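You operate a simulated robot arm through the tools that you are given. There is no shell and no other tool.

Carry out the task below with a simulated robot arm. There is one attempt and no reset: what you move stays moved.

## Task
Start the inlet elevator and test the red stop on it.
Fine: selector to HAND, start the inlet, strike the red stop, free it, then press reset; the inlet ends stopped.

Only the result counts: the job must be done as asked and must still hold three seconds after the hand-in. Knocking over, shifting, dropping, spilling or breaking anything else fails it.

## Robot
A 6-joint arm with a two-finger parallel gripper, fixed in place. Base frame: the origin is at the foot of the arm, x ahead of it, y to its left, z up. Units: cm, rad, N and s.
Its first joint turns from -2.897 to 2.897 rad. Payload 3.91 kg.
The TCP is the grasp point between the finger pads, 3 cm short of the fingertips. In the tool frame z runs along the fingers and y along their closing line. Largest opening 11 cm; finger width 2, thickness 1; the body of the gripper, 4.8 by 11.2 cm, starts 5.5 cm behind the TCP.
Orientation is told as [roll, pitch, yaw] about the base's x, y, z axes, in that order, counted from this pose: with the fingers straight down and closing along the base's y, the tool's x points along the base's -x, its y along +y and its z along -z.

## Interface
- The arm moves only by the tool arm_command. Its arguments are lists of equal length, an entry for each row: "hand": the opening, from 0 (shut) to 1 (fully open); "travel": the shift along the base's x, y, z in cm, a list of three; "delta_rot": the turn, a rotation vector about the base's x, y, z in rad, a list of three. In form: {"hand": [hand, ...], "travel": [[tx, ty, tz], ...], "delta_rot": [[ax, ay, az], ...]}. A call has 1 to 20 rows; each row shifts and turns the commanded pose from where the row before left it. A row lasts 0.2 s, in which the tool goes at most 5 cm and 0.15 rad; a call with a longer step from one row to the next is refused whole, and so is a gripper value outside its range. A pose out of reach is approached as far as the arm can. The call stops where the force on the tool passes 90 N (or 10 N more than at its start, if that is more) or the arm is blocked; 0.2 s more then pass. The fingers move at their own pace (about 10.8 cm/s each) and stop on an object; they squeeze with about 42 N. The grip force told is the motor's: it shows also when the fingers shut on nothing. Time passes only in rows, and 0.2 s behind the last, so rows that do not move let the fingers close. The reply holds the time, the measured pose of the TCP, the force on the tool along the base axes, the opening and the grip force, in the units named above and with some noise, with the torque about the TCP (base axes, N m) and any sound that the robot's microphone picked up, and new pictures: "views" is both (left out), scene, wrist or none.
- Cameras (640 x 400 px; columns grow to the right, rows downward): "scene" is fixed at [40.02, 64.93, 148.21]; the picture's right is [-0.88, -0.47, 0.00], its down [-0.28, 0.51, -0.81] and it looks along [0.39, -0.72, -0.58] (base axes); focal length 361 px, centre (320, 200). "wrist" rides on the gripper at [7.2, 1.7, -10.3] in the tool frame; the picture's right is [-0.23, 0.97, 0.00], its down [-0.76, -0.18, -0.62] and it looks along [-0.61, -0.14, 0.78] (tool axes); focal length 222 px, centre (320, 200). There is no depth. A picture from a camera that has moved, and an enlarged one, comes with that camera's place and axes in the base frame and with its lens.
- zoom(camera, box): a new picture of the part [left, top, right, bottom] of that camera's present view, enlarged. No time passes.
- hand_in(): hands the job in; it is judged then, once.

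Places have to be worked out from the pictures, the camera data and where the tool is seen. Open the gripper and draw the arm clear of the work before you hand the job in, unless the task says otherwise.

The tools are called after "Request:" as a command line: name --argument value ..., lists and objects as JSON in quotes. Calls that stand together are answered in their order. arm_command: Moves the arm, as the interface text tells. Its arguments: {"type":"object","properties":{"hand":{"type":"array","items":{"type":"number"}},"travel":{"type":"array","items":{"type":"array","items":{"type":"number"}}},"delta_rot":{"type":"array","items":{"type":"array","items":{"type":"number"}}},"views":{"type":"string","enum":["both","scene","wrist","none"]}},"required":["hand","travel","delta_rot"]} The other tools are called the same way: zoom (camera, box) takes an enlarged picture of a part of a camera's view; hand_in () hands the job in.

At the start:

```text
time: 0.0
position: [57.62, 13.74, 120.4]
tcp_rot: [0.0, 0.0, 0.0]
wrist_force: [1.0, 0.3, 0.1]
moment: [0.0, 0.0, -0.02]
opening: 10.99
finger_force: 0.0
```

scene: 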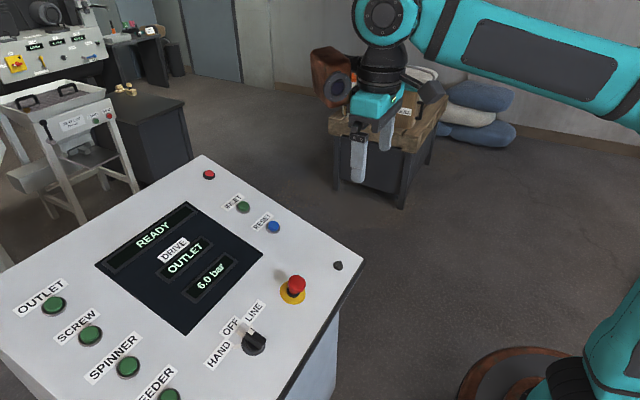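
wrist: 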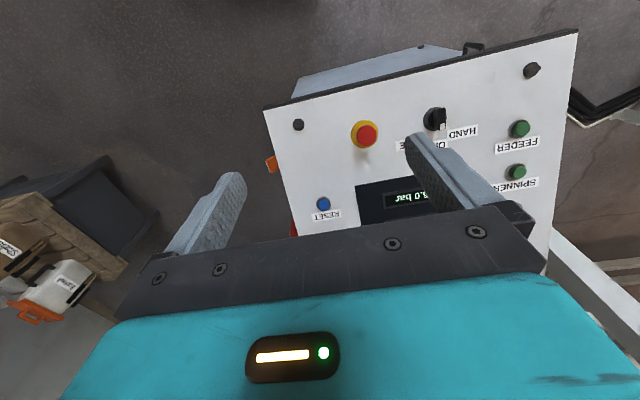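

I'll take a closer look at the panel before moving: the scene camera shows the desk with selector, mushroom stop, reset and start buttons.

Request:
zoom --camera "scene" --box '[180, 160, 370, 280]'

Request:
zoom --camera "scene" --box '[190, 260, 370, 372]'

Request:
zoom --camera "scene" --box '[0, 260, 220, 400]'

Request:
zoom --camera "wrist" --box '[250, 40, 590, 250]'

Request:
zoom --camera "scene" --box '[0, 0, 200, 220]'

```text
3.33 times, centred on (275, 220) of scene
camera zoom: at [40.02, 64.93, 148.21], right [-0.88, -0.47, 0.0], down [-0.28, 0.51, -0.81], along [0.39, -0.72, -0.58], focal length 1204 px, centre (470, 133)
```

zoom: 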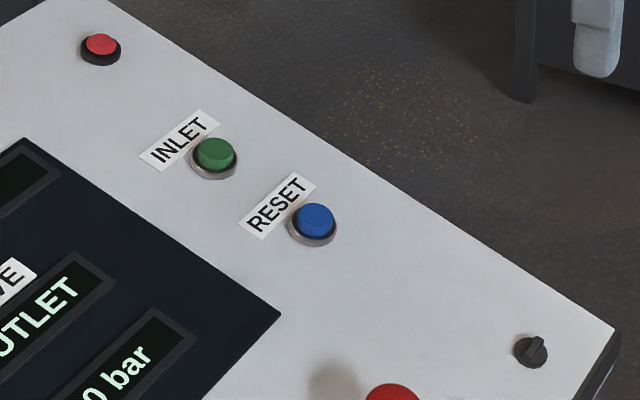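

```text
3.56 times, centred on (280, 316) of scene
camera zoom: at [40.02, 64.93, 148.21], right [-0.88, -0.47, 0.0], down [-0.28, 0.51, -0.81], along [0.39, -0.72, -0.58], focal length 1285 px, centre (462, -212)
```

zoom: 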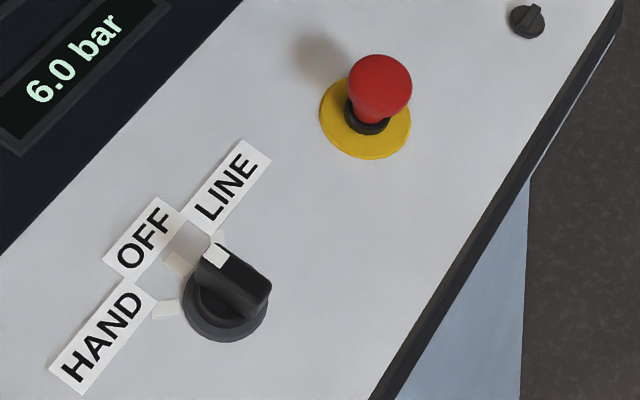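

```text
2.86 times, centred on (110, 330) of scene
camera zoom: at [40.02, 64.93, 148.21], right [-0.88, -0.47, 0.0], down [-0.28, 0.51, -0.81], along [0.39, -0.72, -0.58], focal length 1032 px, centre (920, -171)
```

zoom: 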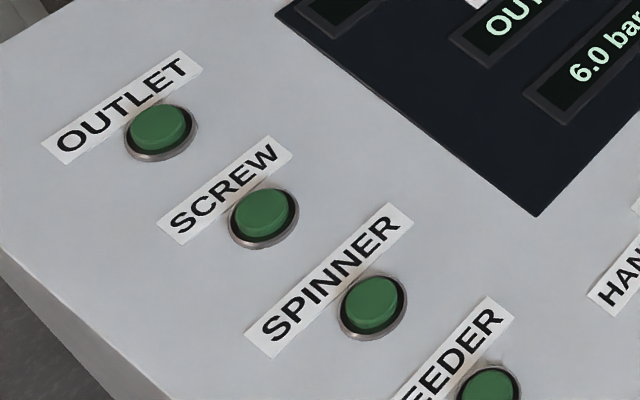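

```text
1.88 times, centred on (420, 145) of wrist
camera zoom: at [50.25, 15.45, 130.86], right [0.23, 0.97, 0.0], down [0.76, -0.18, 0.62], along [0.61, -0.14, -0.78], focal length 418 px, centre (132, 304)
```

zoom: 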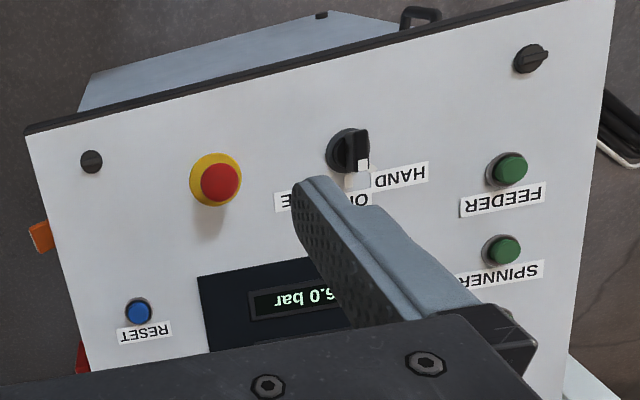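

```text
1.82 times, centred on (100, 110) of scene
camera zoom: at [40.02, 64.93, 148.21], right [-0.88, -0.47, 0.0], down [-0.28, 0.51, -0.81], along [0.39, -0.72, -0.58], focal length 657 px, centre (720, 364)
```

zoom: 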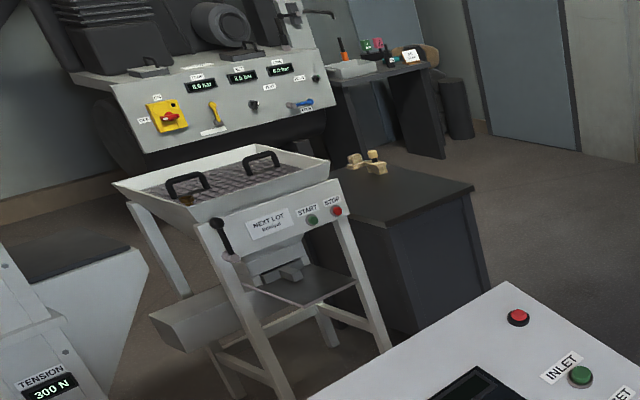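

The panel faces the robot: front edge near x≈61, mushroom stop ≈(70,20,87), selector ≈(70,35,86), reset ≈(84,8,90), inlet ≈(94,7,92). I move the gripper forward, still high, to get a second wrist view for triangulation.

Request:
arm_command --hand '[1, 1, 1, 1, 1]' --travel '[[4, 0, 0], [4, 0, 0], [4, 0, 0], [4, 0, 0], [0, 0, 0]]' --delta_rot '[[0, 0, 0], [0, 0, 0], [0, 0, 0], [0, 0, 0], [0, 0, 0]]'

```text
time: 1.2
position: [73.67, 13.87, 120.29]
tcp_rot: [0.0, 0.0, 0.0]
wrist_force: [-0.3, -0.3, -0.1]
moment: [0.03, 0.01, 0.01]
opening: 11.0
finger_force: 0.1
camera wrist: at [66.24, 15.54, 130.8], right [0.23, 0.97, 0.0], down [0.76, -0.18, 0.62], along [0.61, -0.14, -0.78], focal length 222 px, centre (320, 200)
```

scene: 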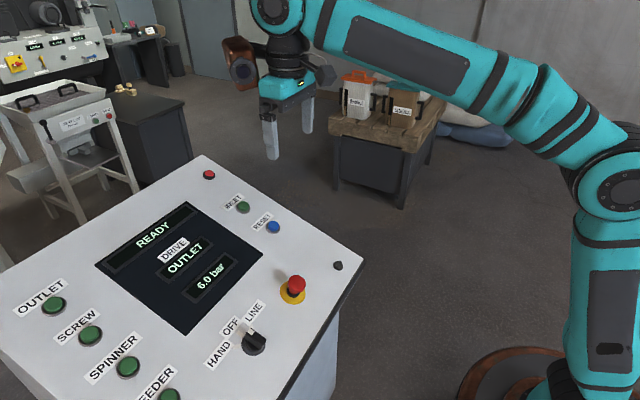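
wrist: 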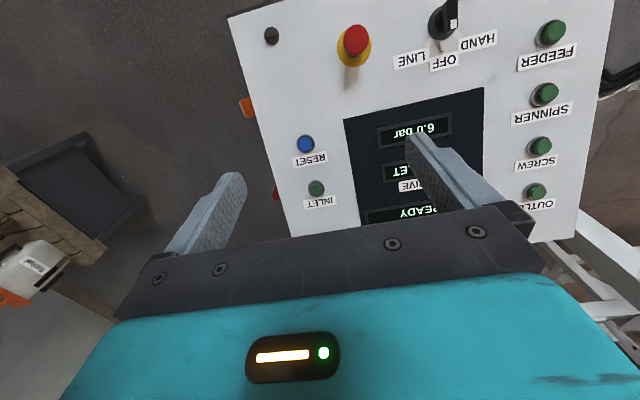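

Good view now; I zoom in for accurate pixels of the selector, reset and inlet.

Request:
zoom --camera "wrist" --box '[380, 0, 500, 75]'

Request:
zoom --camera "wrist" --box '[220, 0, 420, 125]'

Request:
zoom --camera "wrist" --box '[230, 90, 390, 230]'

Request:
zoom --camera "wrist" --box '[480, 0, 640, 120]'

```text
5.33 times, centred on (440, 38) of wrist
camera zoom: at [66.24, 15.54, 130.8], right [0.23, 0.97, 0.0], down [0.76, -0.18, 0.62], along [0.61, -0.14, -0.78], focal length 1185 px, centre (-320, 1067)
```

zoom: 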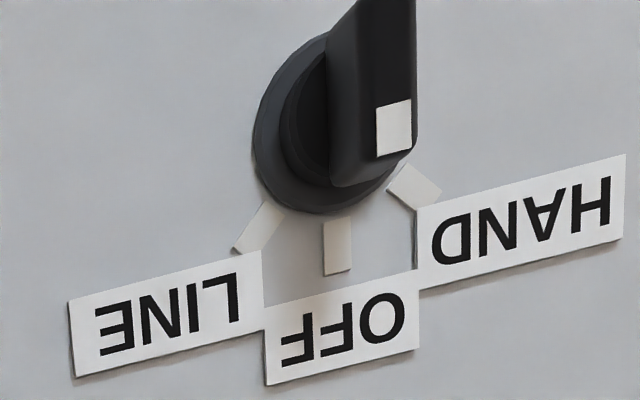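

```text
3.20 times, centred on (320, 62) of wrist
camera zoom: at [66.24, 15.54, 130.8], right [0.23, 0.97, 0.0], down [0.76, -0.18, 0.62], along [0.61, -0.14, -0.78], focal length 711 px, centre (320, 640)
```

zoom: 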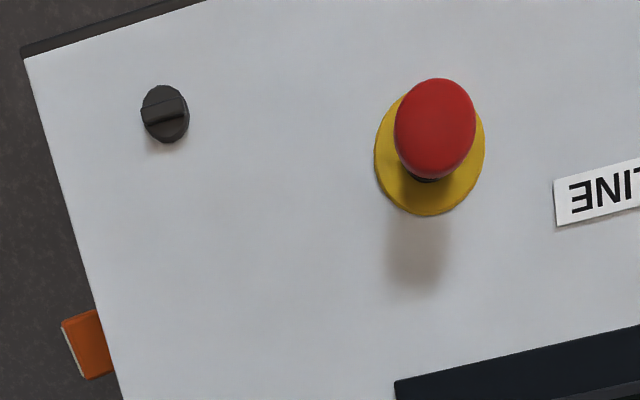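

```text
2.86 times, centred on (310, 160) of wrist
camera zoom: at [66.24, 15.54, 130.8], right [0.23, 0.97, 0.0], down [0.76, -0.18, 0.62], along [0.61, -0.14, -0.78], focal length 635 px, centre (349, 314)
```

zoom: 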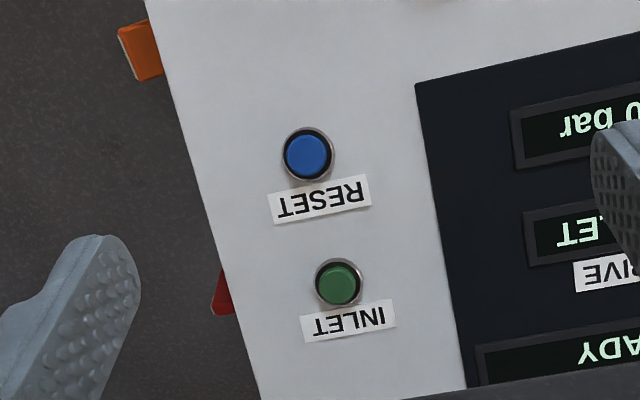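

```text
3.33 times, centred on (560, 60) of wrist
camera zoom: at [66.24, 15.54, 130.8], right [0.23, 0.97, 0.0], down [0.76, -0.18, 0.62], along [0.61, -0.14, -0.78], focal length 740 px, centre (-480, 667)
```

zoom: 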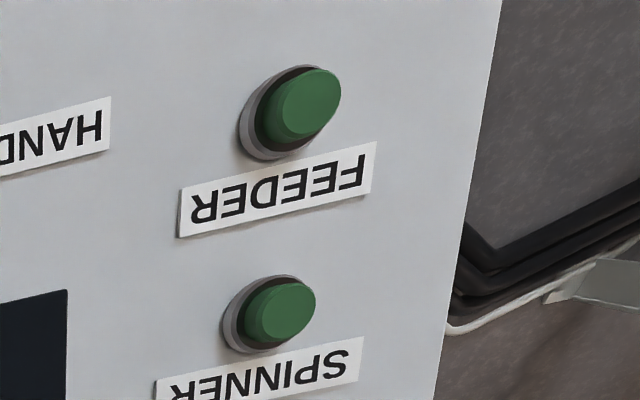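

The white mark shows the selector at OFF; HAND lies about 45° counter-clockwise seen from above. The panel slopes up away from the robot by about 17° (z≈82.3 at x=62, slope ≈0.31). The knob base is ≈(70.6,35,85) and its top ≈88.4. I tilt the tool to the panel normal and hover above the selector.

Request:
arm_command --hand '[0.6, 0.6, 0.6, 0.6, 0.6, 0.6, 0.6, 0.6, 0.6]' --travel '[[-0.8, 2.7, -1.5], [-0.8, 2.7, -2.5], [-0.8, 2.7, -2.5], [-0.8, 2.7, -2.5], [-0.8, 2.7, -2.5], [-0.8, 2.7, -2.5], [-0.8, 2.7, -2.5], [-0.8, 2.2, -2.5], [0, 0, 0]]' --delta_rot '[[0, -0.05, 0], [0, -0.05, 0], [0, -0.05, 0], [0, -0.05, 0], [0, -0.05, 0], [0, -0.05, 0], [0, 0, 0], [0, 0, 0], [0, 0, 0]]'

```text
time: 3.2
position: [67.2, 35.05, 101.48]
tcp_rot: [0.0, -0.301, 0.002]
wrist_force: [-0.1, 0.9, 0.0]
moment: [0.0, 0.02, -0.03]
opening: 6.61
finger_force: 0.0
camera wrist: at [57.1, 36.64, 109.25], right [0.22, 0.97, 0.07], down [0.54, -0.18, 0.82], along [0.81, -0.14, -0.57], focal length 222 px, centre (320, 200)
```

scene: 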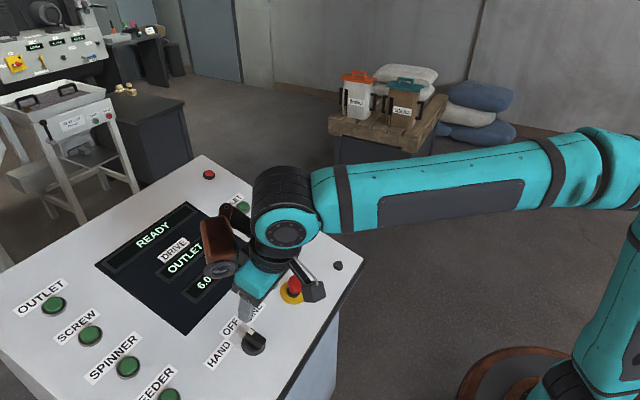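
wrist: 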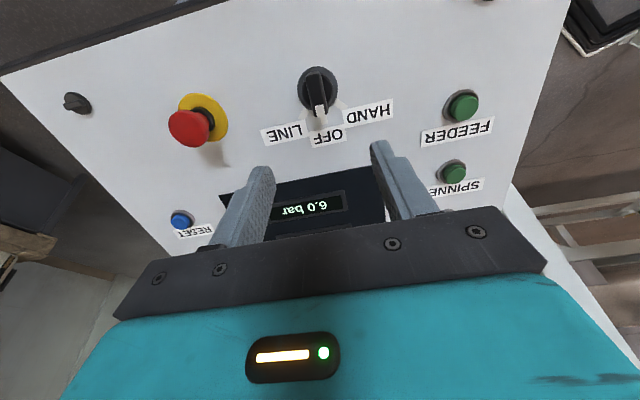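

The tool is aligned with the panel; I zoom in on the knob in the wrist view to check lateral alignment.

Request:
zoom --camera "wrist" --box '[250, 40, 410, 140]'

Request:
zoom --camera "scene" --box '[200, 250, 340, 370]'

```text
4.00 times, centred on (330, 90) of wrist
camera zoom: at [57.1, 36.64, 109.25], right [0.22, 0.97, 0.07], down [0.54, -0.18, 0.82], along [0.81, -0.14, -0.57], focal length 888 px, centre (280, 640)
```

zoom: 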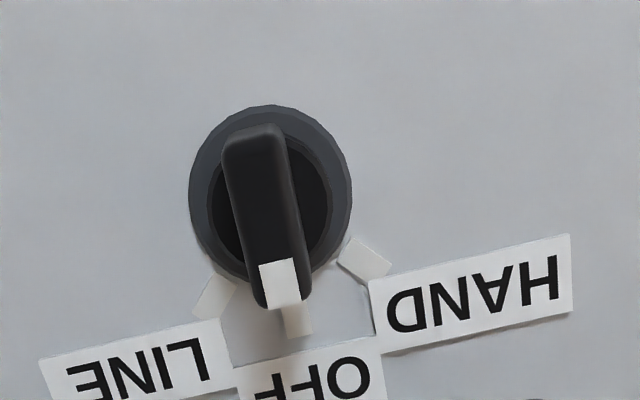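

```text
3.33 times, centred on (270, 310) of scene
camera zoom: at [40.02, 64.93, 148.21], right [-0.88, -0.47, 0.0], down [-0.28, 0.51, -0.81], along [0.39, -0.72, -0.58], focal length 1204 px, centre (487, -167)
```

zoom: 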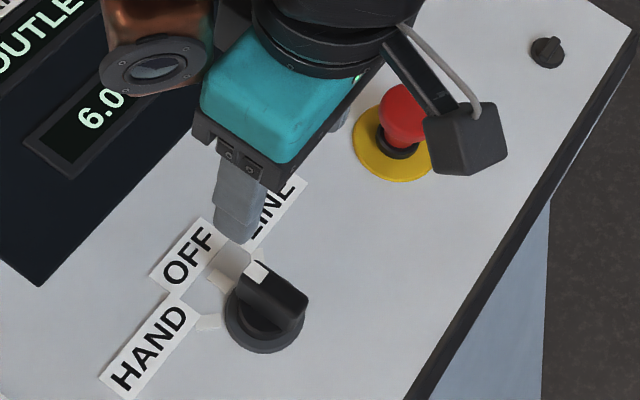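

In the tool frame, the knob sits 1.85 cm along tool x and 0.1 cm along y from the finger axis, and its bar is aligned with the fingers. I shift over and descend along the normal so the fingertips straddle the bar.

Request:
arm_command --hand '[0.5, 0.5, 0.5, 0.5, 0.5, 0.5, 0.5]' --travel '[[-1.77, 0.1, -0.55], [0.74, 0, -2.39], [0.74, 0, -2.39], [0.74, 0, -2.39], [0.6, 0, -1.93], [0.6, 0, -1.93], [0, 0, 0]]' --delta_rot '[[0, 0, 0], [0, 0, 0], [0, 0, 0], [0, 0, 0], [0, 0, 0], [0, 0, 0], [0, 0, 0]]'

```text
time: 4.8
position: [68.96, 35.01, 89.86]
tcp_rot: [0.001, -0.299, 0.0]
wrist_force: [0.4, -0.4, 0.0]
moment: [0.03, 0.02, 0.0]
opening: 5.52
finger_force: 0.1
camera wrist: at [58.82, 36.69, 97.65], right [0.22, 0.97, 0.07], down [0.54, -0.18, 0.82], along [0.81, -0.14, -0.57], focal length 222 px, centre (320, 200)
```

scene: 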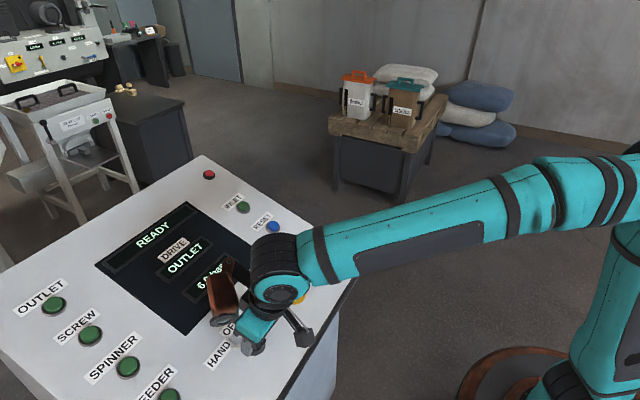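
wrist: 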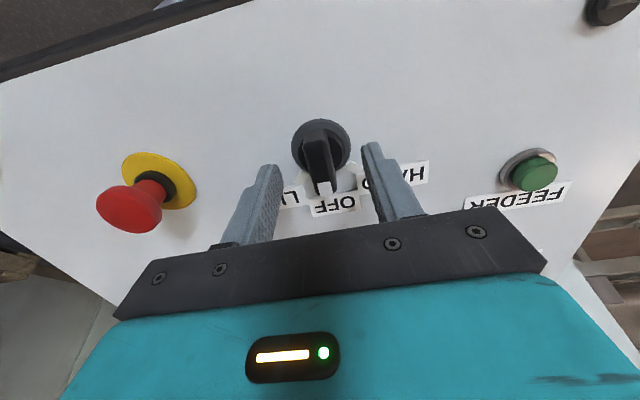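

Request:
zoom --camera "wrist" --box '[220, 90, 440, 230]'

Request:
zoom --camera "scene" --box '[190, 290, 330, 378]'

```text
2.86 times, centred on (330, 160) of wrist
camera zoom: at [58.82, 36.69, 97.65], right [0.22, 0.97, 0.07], down [0.54, -0.18, 0.82], along [0.81, -0.14, -0.57], focal length 635 px, centre (291, 314)
```

zoom: 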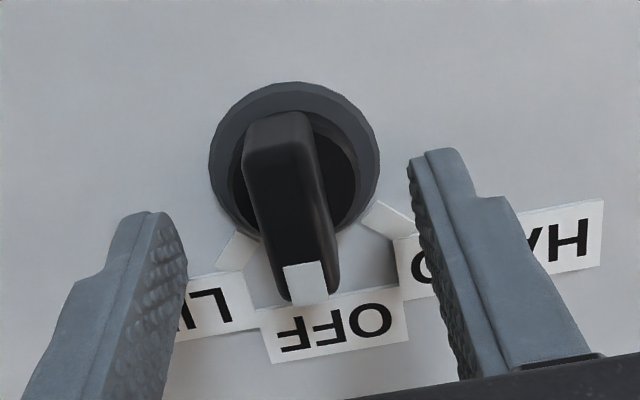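

```text
4.55 times, centred on (260, 334) of scene
camera zoom: at [40.02, 64.93, 148.21], right [-0.88, -0.47, 0.0], down [-0.28, 0.51, -0.81], along [0.39, -0.72, -0.58], focal length 1642 px, centre (593, -409)
```

zoom: 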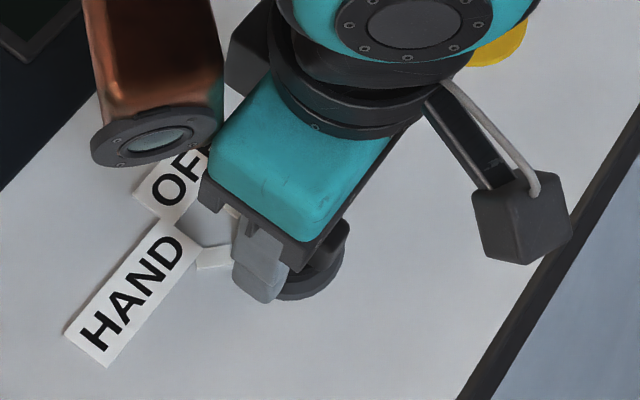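

The fingers straddle the bar with about 1.1 cm overlap, and the knob axis is ~0.4 cm further along tool x. I correct that, go slightly deeper and close on the bar.

Request:
arm_command --hand '[0.5, 0.5, 0.2, 0.0, 0.0, 0.0]' --travel '[[-0.38, 0.12, -0.12], [0.12, 0, -0.38], [0, 0, 0], [0, 0, 0], [0, 0, 0], [0, 0, 0]]' --delta_rot '[[0, 0, 0], [0, 0, 0], [0, 0, 0], [0, 0, 0], [0, 0, 0], [0, 0, 0]]' --views "wrist"

```text
time: 6.2
position: [68.64, 34.93, 89.39]
tcp_rot: [0.001, -0.298, -0.004]
wrist_force: [-5.2, -13.4, -4.9]
moment: [-0.31, -0.17, -0.18]
opening: 1.59
finger_force: 45.1
camera wrist: at [58.52, 36.72, 97.17], right [0.22, 0.97, 0.07], down [0.54, -0.18, 0.82], along [0.81, -0.14, -0.57], focal length 222 px, centre (320, 200)
```

wrist: 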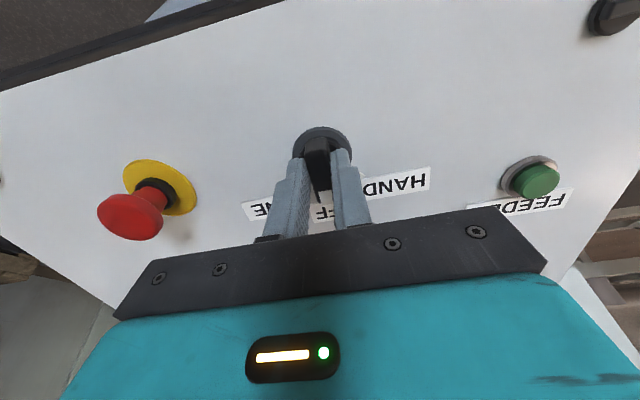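

The bar is gripped (1.59 cm, 45 N) with a slight side load. I ease the side offset and turn the tool +45° about the panel normal towards HAND.

Request:
arm_command --hand '[0, 0, 0, 0, 0, 0, 0, 0, 0, 0]' --travel '[[0, -0.1, 0], [0, 0, 0], [0, 0, 0], [0, 0, 0], [0, 0, 0], [0, 0, 0], [0, 0, 0], [0, 0, 0], [0, 0, 0], [0, 0, 0]]' --delta_rot '[[-0.029, 0, 0.0938], [-0.029, 0, 0.0938], [-0.029, 0, 0.0938], [-0.029, 0, 0.0938], [-0.029, 0, 0.0938], [-0.029, 0, 0.0938], [-0.029, 0, 0.0938], [-0.029, 0, 0.0938], [0, 0, 0], [0, 0, 0]]'

```text
time: 8.4
position: [68.85, 34.62, 89.48]
tcp_rot: [-0.214, -0.211, 0.806]
wrist_force: [33.4, -76.0, -0.4]
moment: [-2.18, -0.84, -1.18]
opening: 1.61
finger_force: 44.9
camera wrist: at [59.58, 30.69, 97.52], right [-0.5, 0.85, -0.16], down [0.45, 0.41, 0.79], along [0.74, 0.33, -0.59], focal length 222 px, centre (320, 200)
```

scene: 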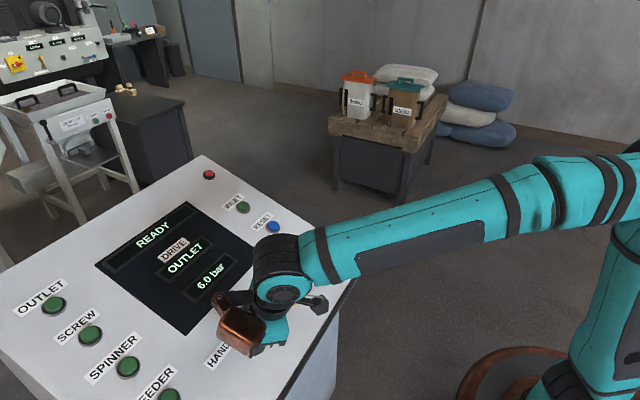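
wrist: 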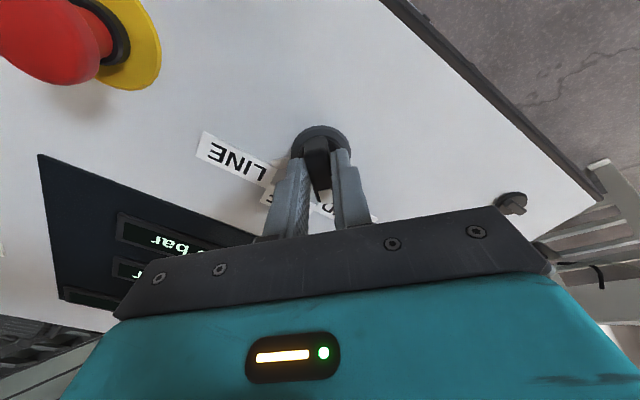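

The bar followed the fingers 45°, but a side load of ~80 N built up. I relieve it, then open to check the selector.

Request:
arm_command --hand '[0, 0, 0.15, 0.4, 0.4]' --travel '[[0.15, -0.3, 0], [0, 0, 0], [0, 0, 0], [0, 0, 0], [0, 0, 0]]' --delta_rot '[[0, 0, 0], [0, 0, 0], [0, 0, 0], [0, 0, 0], [0, 0, 0]]'

Request:
zoom --camera "wrist" --box '[180, 80, 440, 240]'

```text
time: 9.6
position: [68.83, 34.67, 89.48]
tcp_rot: [-0.216, -0.211, 0.806]
wrist_force: [-0.1, 0.3, 0.3]
moment: [-0.01, 0.01, -0.04]
opening: 4.4
finger_force: 0.1
camera wrist: at [59.56, 30.72, 97.44], right [-0.5, 0.85, -0.16], down [0.45, 0.41, 0.79], along [0.74, 0.33, -0.59], focal length 222 px, centre (320, 200)
```

scene: 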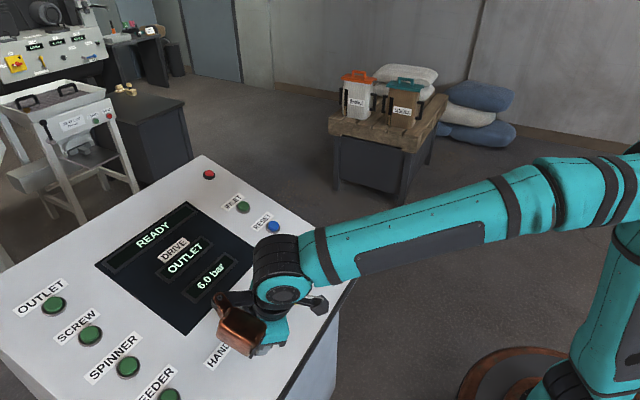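
wrist: 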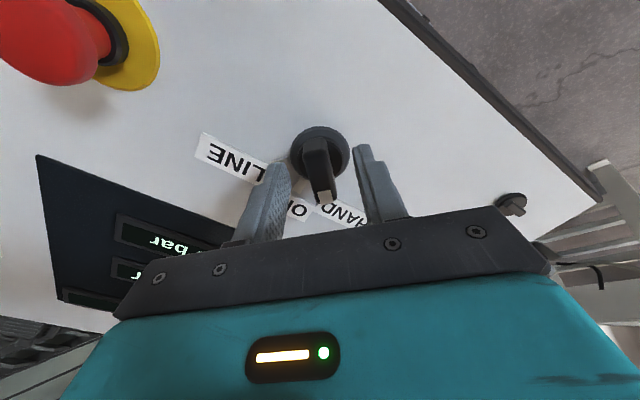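

```text
2.46 times, centred on (310, 160) of wrist
camera zoom: at [59.56, 30.72, 97.44], right [-0.5, 0.85, -0.16], down [0.45, 0.41, 0.79], along [0.74, 0.33, -0.59], focal length 547 px, centre (345, 298)
```

zoom: 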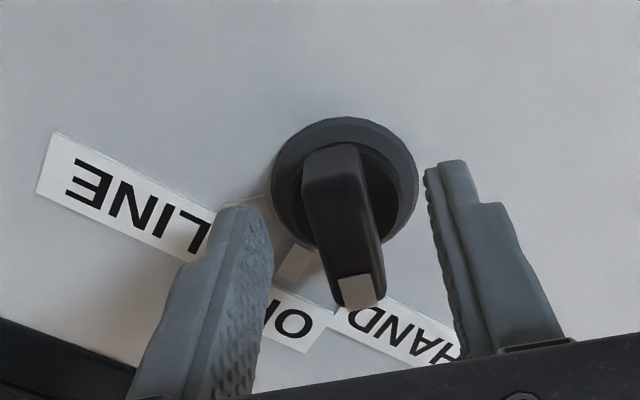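

The selector now points to HAND. I back off along the normal, turn the tool back, shut the fingers and hover over the INLET button.

Request:
arm_command --hand '[0.5, 0.5, 0.5, 0.5, 0.3, 0, 0, 0, 0, 0, 0, 0, 0, 0]' --travel '[[-1.18, 0, 3.82], [-1.18, 0, 3.82], [-1.18, 0, 3.82], [0, 0, 2], [3, -3.2, 0], [3, -3.2, 0], [3, -3.2, 0], [3, -3.2, 0], [3, -3.2, 0], [3, -3.2, 0], [3, -3.2, 0], [3, -3.2, 0], [1, -0.7, 0], [0, 0, 0]]' --delta_rot '[[0, 0, 0], [0, 0, 0], [0, 0, 0], [0.029, 0, -0.0938], [0.029, 0, -0.0938], [0.029, 0, -0.0938], [0.029, 0, -0.0938], [0.029, 0, -0.0938], [0.029, 0, -0.0938], [0.029, 0, -0.0938], [0.029, 0, -0.0938], [0, 0, 0], [0, 0, 0], [0, 0, 0]]'

```text
time: 12.6
position: [90.24, 8.33, 102.83]
tcp_rot: [0.0, -0.299, -0.001]
wrist_force: [0.4, 0.6, 1.3]
moment: [0.04, -0.03, 0.0]
opening: 0.0
finger_force: 37.4
camera wrist: at [80.15, 10.04, 110.63], right [0.22, 0.97, 0.07], down [0.54, -0.18, 0.82], along [0.81, -0.14, -0.57], focal length 222 px, centre (320, 200)
```

scene: 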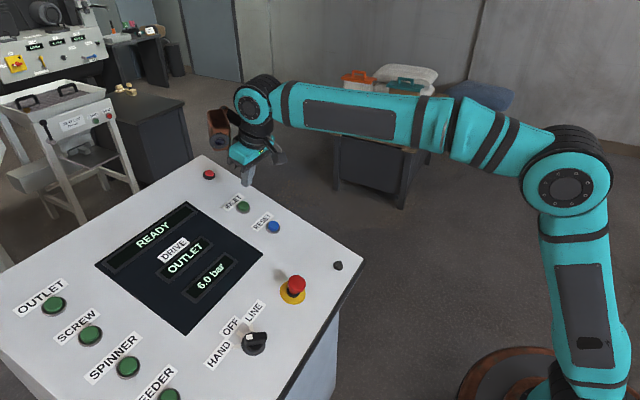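
wrist: 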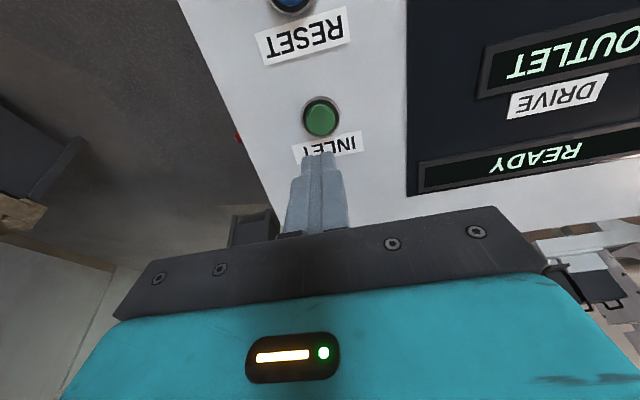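

I check the selector position from the scene camera and the INLET alignment from the wrist.

Request:
zoom --camera "scene" --box '[190, 290, 310, 372]'

Request:
zoom --camera "wrist" --box '[240, 70, 400, 180]'

Request:
zoom --camera "scene" --box '[180, 140, 300, 220]'

```text
4.88 times, centred on (250, 331) of scene
camera zoom: at [40.02, 64.93, 148.21], right [-0.88, -0.47, 0.0], down [-0.28, 0.51, -0.81], along [0.39, -0.72, -0.58], focal length 1763 px, centre (662, -439)
```

zoom: 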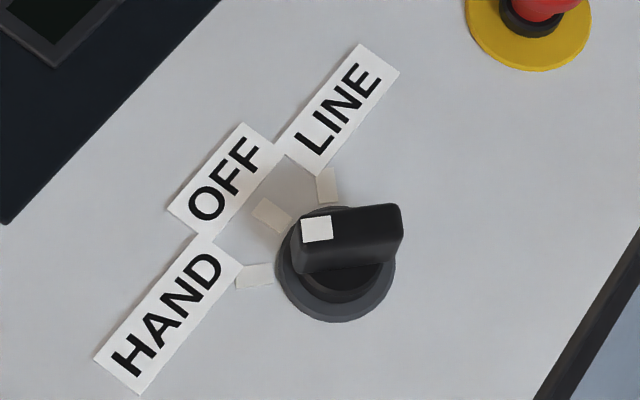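

```text
3.64 times, centred on (320, 125) of wrist
camera zoom: at [80.15, 10.04, 110.63], right [0.22, 0.97, 0.07], down [0.54, -0.18, 0.82], along [0.81, -0.14, -0.57], focal length 808 px, centre (320, 473)
```

zoom: 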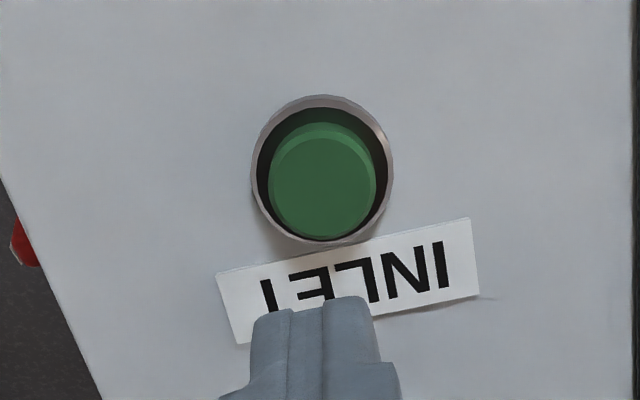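

```text
5.00 times, centred on (240, 180) of scene
camera zoom: at [40.02, 64.93, 148.21], right [-0.88, -0.47, 0.0], down [-0.28, 0.51, -0.81], along [0.39, -0.72, -0.58], focal length 1807 px, centre (720, 300)
```

zoom: 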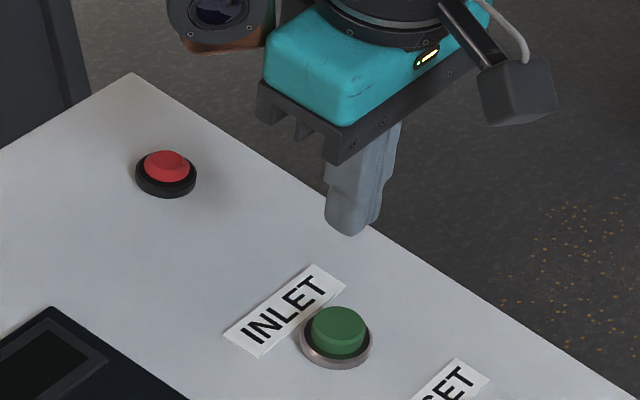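

The selector is confirmed at HAND. INLET lies about 0.25 cm along tool x and 0.15 in y from the finger axis, ~7 cm below the tips. I correct that and descend close to it.

Request:
arm_command --hand '[0, 0, 0, 0, 0]' --travel '[[-0.24, 0.15, -0.07], [0.59, 0, -1.91], [0.59, 0, -1.91], [0.5, 0, -1.62], [0, 0, 0]]' --delta_rot '[[0, 0, 0], [0, 0, 0], [0, 0, 0], [0, 0, 0], [0, 0, 0]]'

Request:
zoom --camera "scene" --box '[180, 160, 300, 240]'

Request:
zoom --camera "wrist" --box '[240, 90, 400, 200]'

```text
time: 13.8
position: [91.87, 8.41, 97.21]
tcp_rot: [-0.002, -0.3, 0.0]
wrist_force: [-0.3, -0.3, 0.0]
moment: [-0.01, 0.0, -0.02]
opening: 0.0
finger_force: 37.6
camera wrist: at [81.64, 10.17, 105.08], right [0.22, 0.97, 0.07], down [0.54, -0.18, 0.82], along [0.81, -0.14, -0.57], focal length 222 px, centre (320, 200)
```

scene: 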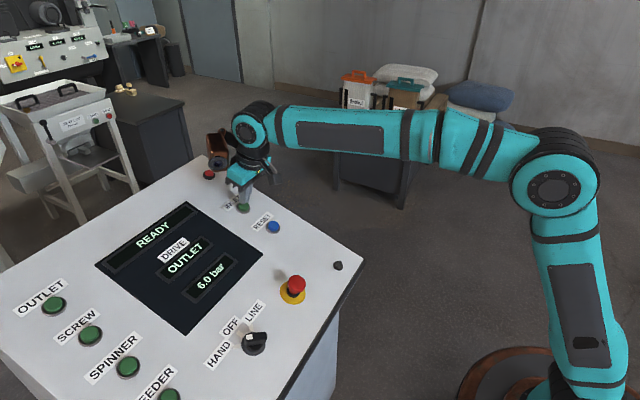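
wrist: 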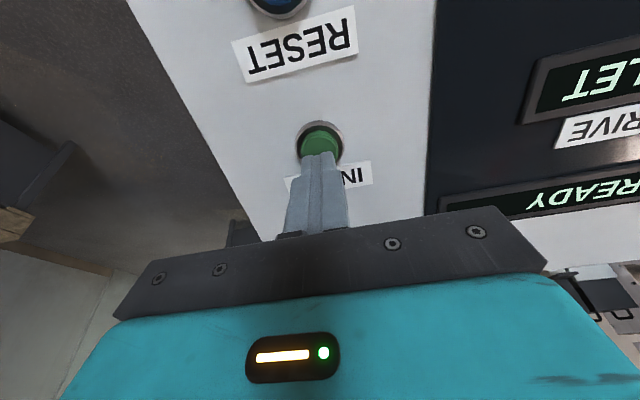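

```text
5.00 times, centred on (240, 200) of scene
camera zoom: at [40.02, 64.93, 148.21], right [-0.88, -0.47, 0.0], down [-0.28, 0.51, -0.81], along [0.39, -0.72, -0.58], focal length 1807 px, centre (720, 200)
```

zoom: 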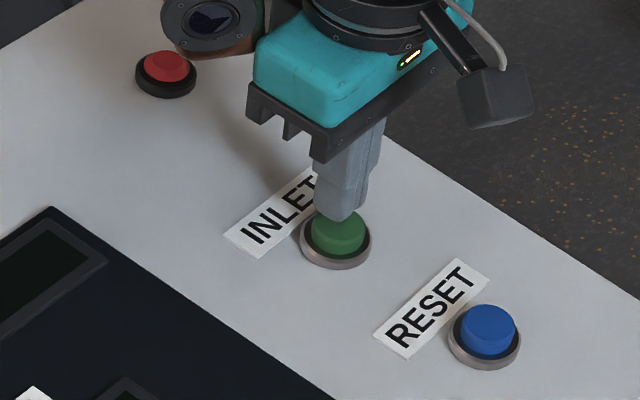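

```text
3.64 times, centred on (320, 145) of wrist
camera zoom: at [81.64, 10.17, 105.08], right [0.22, 0.97, 0.07], down [0.54, -0.18, 0.82], along [0.81, -0.14, -0.57], focal length 808 px, centre (320, 400)
```

zoom: 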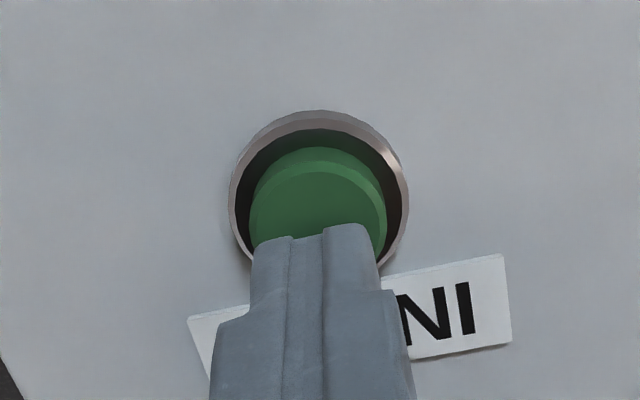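

The tips are about 1.2 cm above the cap and nearly centred. I nudge over and press in small steps.

Request:
arm_command --hand '[0, 0, 0, 0, 0, 0]' --travel '[[-0.15, 0.05, -0.05], [0.089, 0, -0.287], [0.089, 0, -0.287], [0.089, 0, -0.287], [0.089, 0, -0.287], [0.089, 0, -0.287]]' --delta_rot '[[0, 0, 0], [0, 0, 0], [0, 0, 0], [0, 0, 0], [0, 0, 0], [0, 0, 0]]'

```text
time: 15.2
position: [91.95, 8.51, 95.98]
tcp_rot: [0.002, -0.301, 0.001]
wrist_force: [0.8, 0.2, 7.0]
moment: [0.0, -0.13, 0.0]
opening: 0.02
finger_force: 37.9
heard: click
camera wrist: at [81.85, 10.25, 103.67], right [0.22, 0.97, 0.07], down [0.54, -0.18, 0.82], along [0.81, -0.14, -0.57], focal length 222 px, centre (320, 200)
```

scene: 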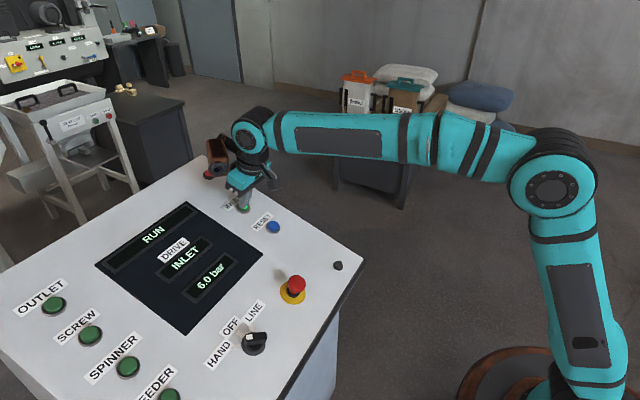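
wrist: 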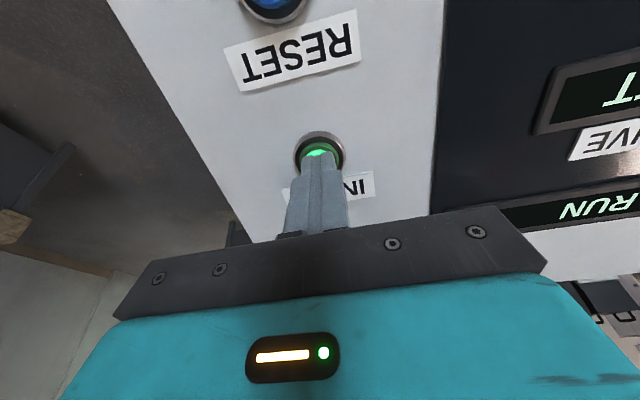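

The display shows RUN / INLET and the button lit with a click. I retreat and move to hover over the red mushroom.

Request:
arm_command --hand '[0, 0, 0, 0, 0, 0, 0, 0, 0]' --travel '[[-0.9, 0, 2.86], [-0.9, 0, 2.86], [-3.9, 2, -0.3], [-3.9, 2, -0.3], [-3.9, 2, -0.3], [-3.9, 2, -0.3], [-3.9, 2, -0.4], [-3.6, 1.9, -0.6], [0, 0, 0]]' --delta_rot '[[0, 0, 0], [0, 0, 0], [0, 0, 0], [0, 0, 0], [0, 0, 0], [0, 0, 0], [0, 0, 0], [0, 0, 0], [0, 0, 0]]'

Request:
zoom --camera "scene" --box '[230, 240, 350, 320]'

Request:
zoom --camera "wrist" --box '[240, 70, 400, 180]'

```text
time: 17.2
position: [66.83, 20.54, 99.27]
tcp_rot: [0.0, -0.3, 0.0]
wrist_force: [-0.5, 1.0, 0.6]
moment: [0.0, -0.03, -0.01]
opening: 0.0
finger_force: 37.6
camera wrist: at [56.91, 22.21, 107.12], right [0.22, 0.97, 0.07], down [0.54, -0.18, 0.82], along [0.81, -0.14, -0.57], focal length 222 px, centre (320, 200)
```

scene: 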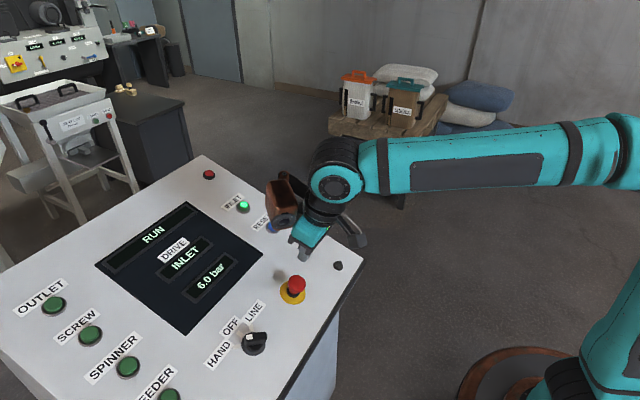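
wrist: 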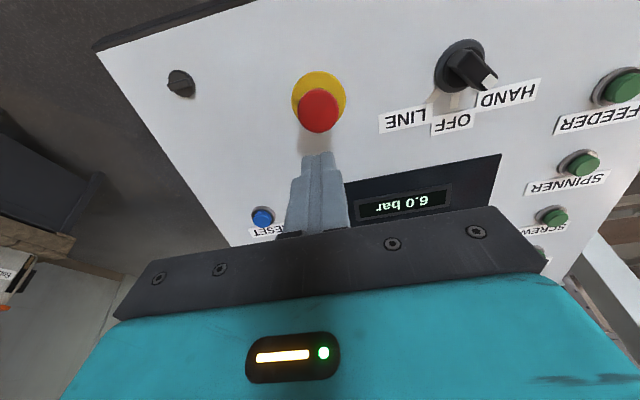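

```text
5.00 times, centred on (290, 280) of scene
camera zoom: at [40.02, 64.93, 148.21], right [-0.88, -0.47, 0.0], down [-0.28, 0.51, -0.81], along [0.39, -0.72, -0.58], focal length 1807 px, centre (470, -200)
```

zoom: 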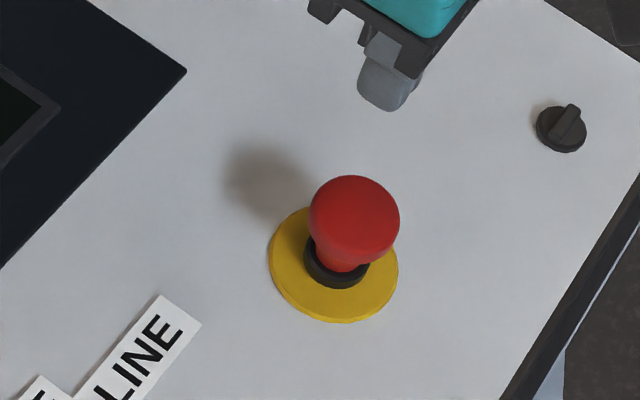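

```text
3.64 times, centred on (320, 125) of wrist
camera zoom: at [56.91, 22.21, 107.12], right [0.22, 0.97, 0.07], down [0.54, -0.18, 0.82], along [0.81, -0.14, -0.57], focal length 808 px, centre (320, 473)
```

zoom: 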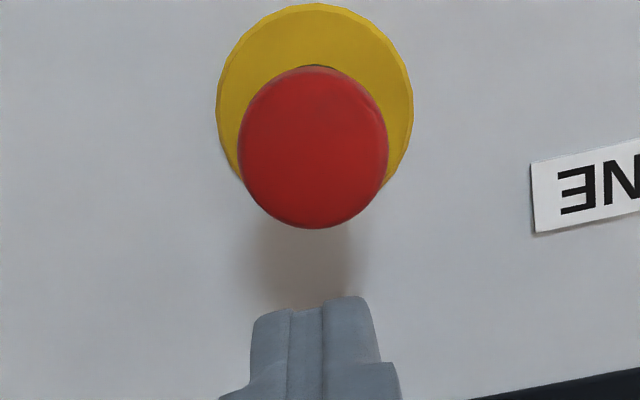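

The inlet is still running. The mushroom axis is ~1.1 cm along tool x and 0.1 in y; its head is about 7 cm below the tips. I align and descend partway.

Request:
arm_command --hand '[0, 0, 0, 0]' --travel '[[-1.08, 0.1, -0.33], [0.74, 0, -2.39], [0.74, 0, -2.39], [0, 0, 0]]' --delta_rot '[[0, 0, 0], [0, 0, 0], [0, 0, 0], [0, 0, 0]]'

Request:
zoom --camera "scene" --box '[230, 240, 350, 320]'

Request:
zoom --camera "wrist" --box '[240, 90, 400, 200]'

```text
time: 18.2
position: [67.41, 20.44, 94.23]
tcp_rot: [-0.001, -0.3, 0.0]
wrist_force: [0.8, 0.8, -0.3]
moment: [-0.03, -0.01, -0.02]
opening: 0.0
finger_force: 37.6
camera wrist: at [57.38, 22.27, 101.99], right [0.22, 0.97, 0.07], down [0.54, -0.18, 0.82], along [0.81, -0.14, -0.57], focal length 222 px, centre (320, 200)
```

scene: 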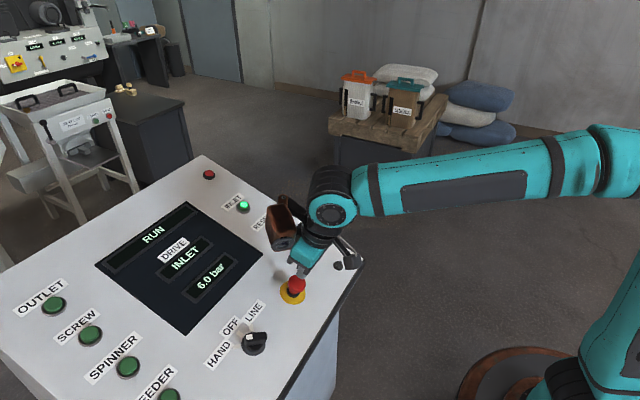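
wrist: 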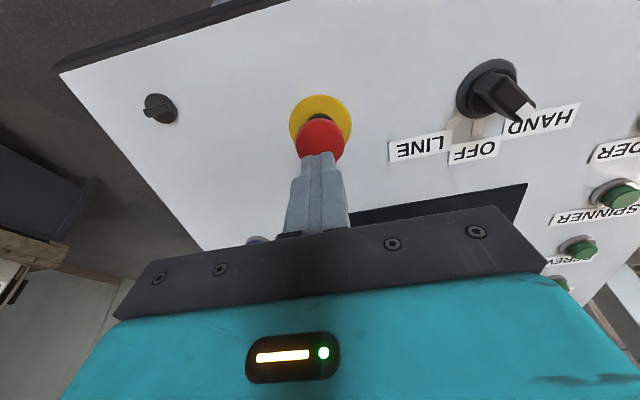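

```text
5.00 times, centred on (290, 280) of scene
camera zoom: at [40.02, 64.93, 148.21], right [-0.88, -0.47, 0.0], down [-0.28, 0.51, -0.81], along [0.39, -0.72, -0.58], focal length 1807 px, centre (470, -200)
```

zoom: 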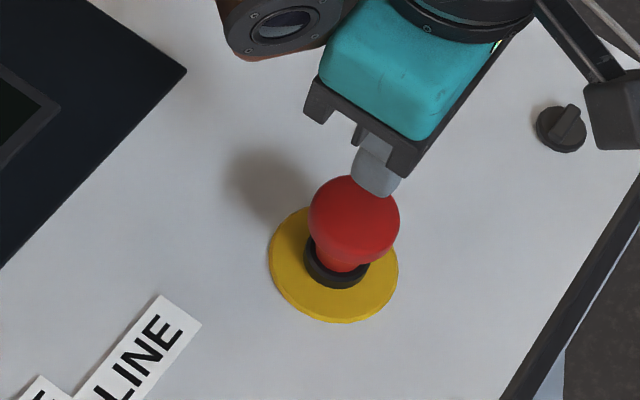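

```text
3.64 times, centred on (320, 145) of wrist
camera zoom: at [57.38, 22.27, 101.99], right [0.22, 0.97, 0.07], down [0.54, -0.18, 0.82], along [0.81, -0.14, -0.57], focal length 808 px, centre (320, 400)
```

zoom: 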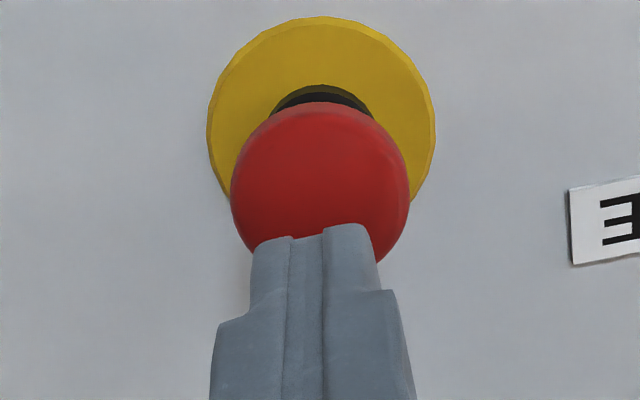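

Aligned within 0.2 cm with perhaps 2 cm gap. I press down along the normal in small steps.

Request:
arm_command --hand '[0, 0, 0, 0, 0, 0, 0]' --travel '[[-0.05, 0.05, -0.4], [0.12, 0, -0.38], [0.12, 0, -0.38], [0.12, 0, -0.38], [0.09, 0, -0.29], [0.09, 0, -0.29], [0.09, 0, -0.29]]' --delta_rot '[[0, 0, 0], [0, 0, 0], [0, 0, 0], [0, 0, 0], [0, 0, 0], [0, 0, 0], [0, 0, 0]]'

```text
time: 19.8
position: [68.15, 20.63, 91.83]
tcp_rot: [0.001, -0.3, 0.001]
wrist_force: [0.0, 0.2, -0.1]
moment: [0.02, 0.03, 0.01]
opening: 0.02
finger_force: 37.9
camera wrist: at [57.95, 22.32, 99.63], right [0.22, 0.97, 0.07], down [0.54, -0.18, 0.82], along [0.81, -0.14, -0.57], focal length 222 px, centre (320, 200)
```

scene: 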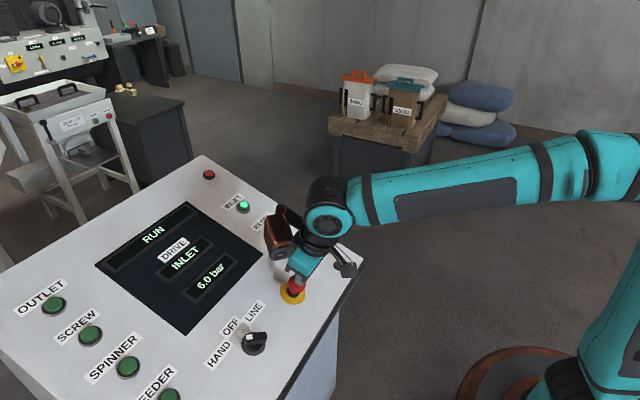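
wrist: 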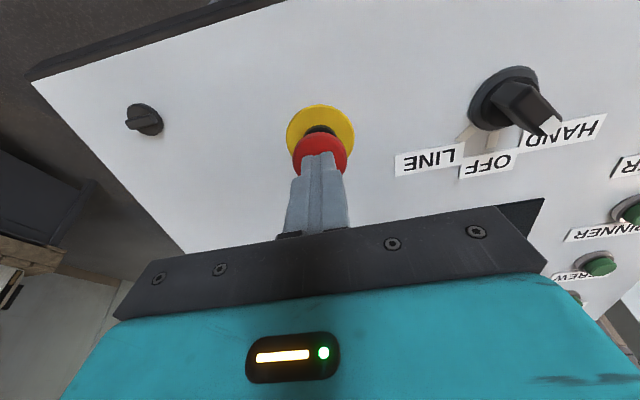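

No contact yet (tip ≈4.3 cm above panel). I continue pressing in small steps.

Request:
arm_command --hand '[0, 0, 0, 0, 0, 0]' --travel '[[0.09, 0, -0.29], [0.09, 0, -0.29], [0.09, 0, -0.29], [0.09, 0, -0.29], [0.09, 0, -0.29], [0, 0, 0]]' --delta_rot '[[0, 0, 0], [0, 0, 0], [0, 0, 0], [0, 0, 0], [0, 0, 0], [0, 0, 0]]'

```text
time: 21.2
position: [68.47, 20.56, 90.58]
tcp_rot: [0.003, -0.302, 0.001]
wrist_force: [-5.7, 1.0, 23.6]
moment: [-0.07, -0.31, 0.12]
opening: 0.02
finger_force: 37.8
camera wrist: at [58.32, 22.31, 98.35], right [0.22, 0.97, 0.07], down [0.54, -0.18, 0.82], along [0.81, -0.14, -0.57], focal length 222 px, centre (320, 200)
```

scene: 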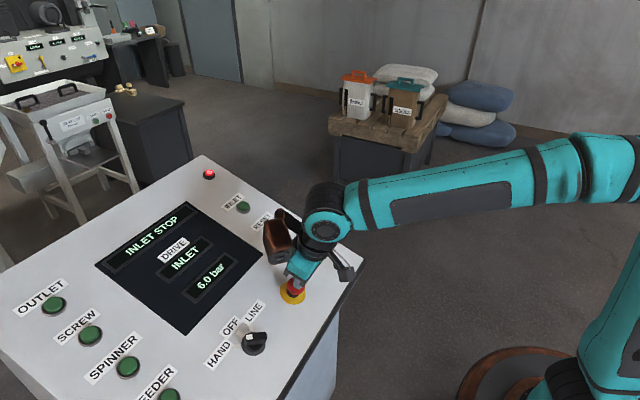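
wrist: 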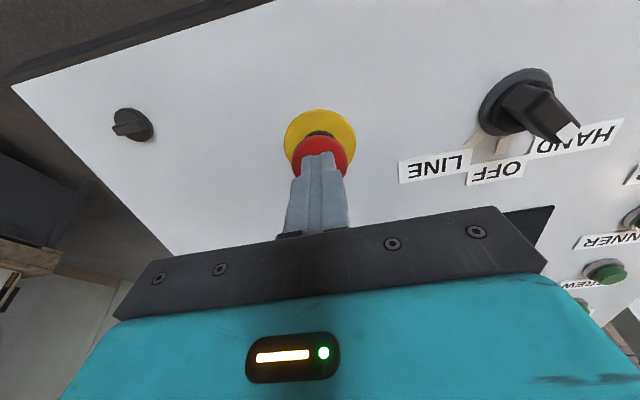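

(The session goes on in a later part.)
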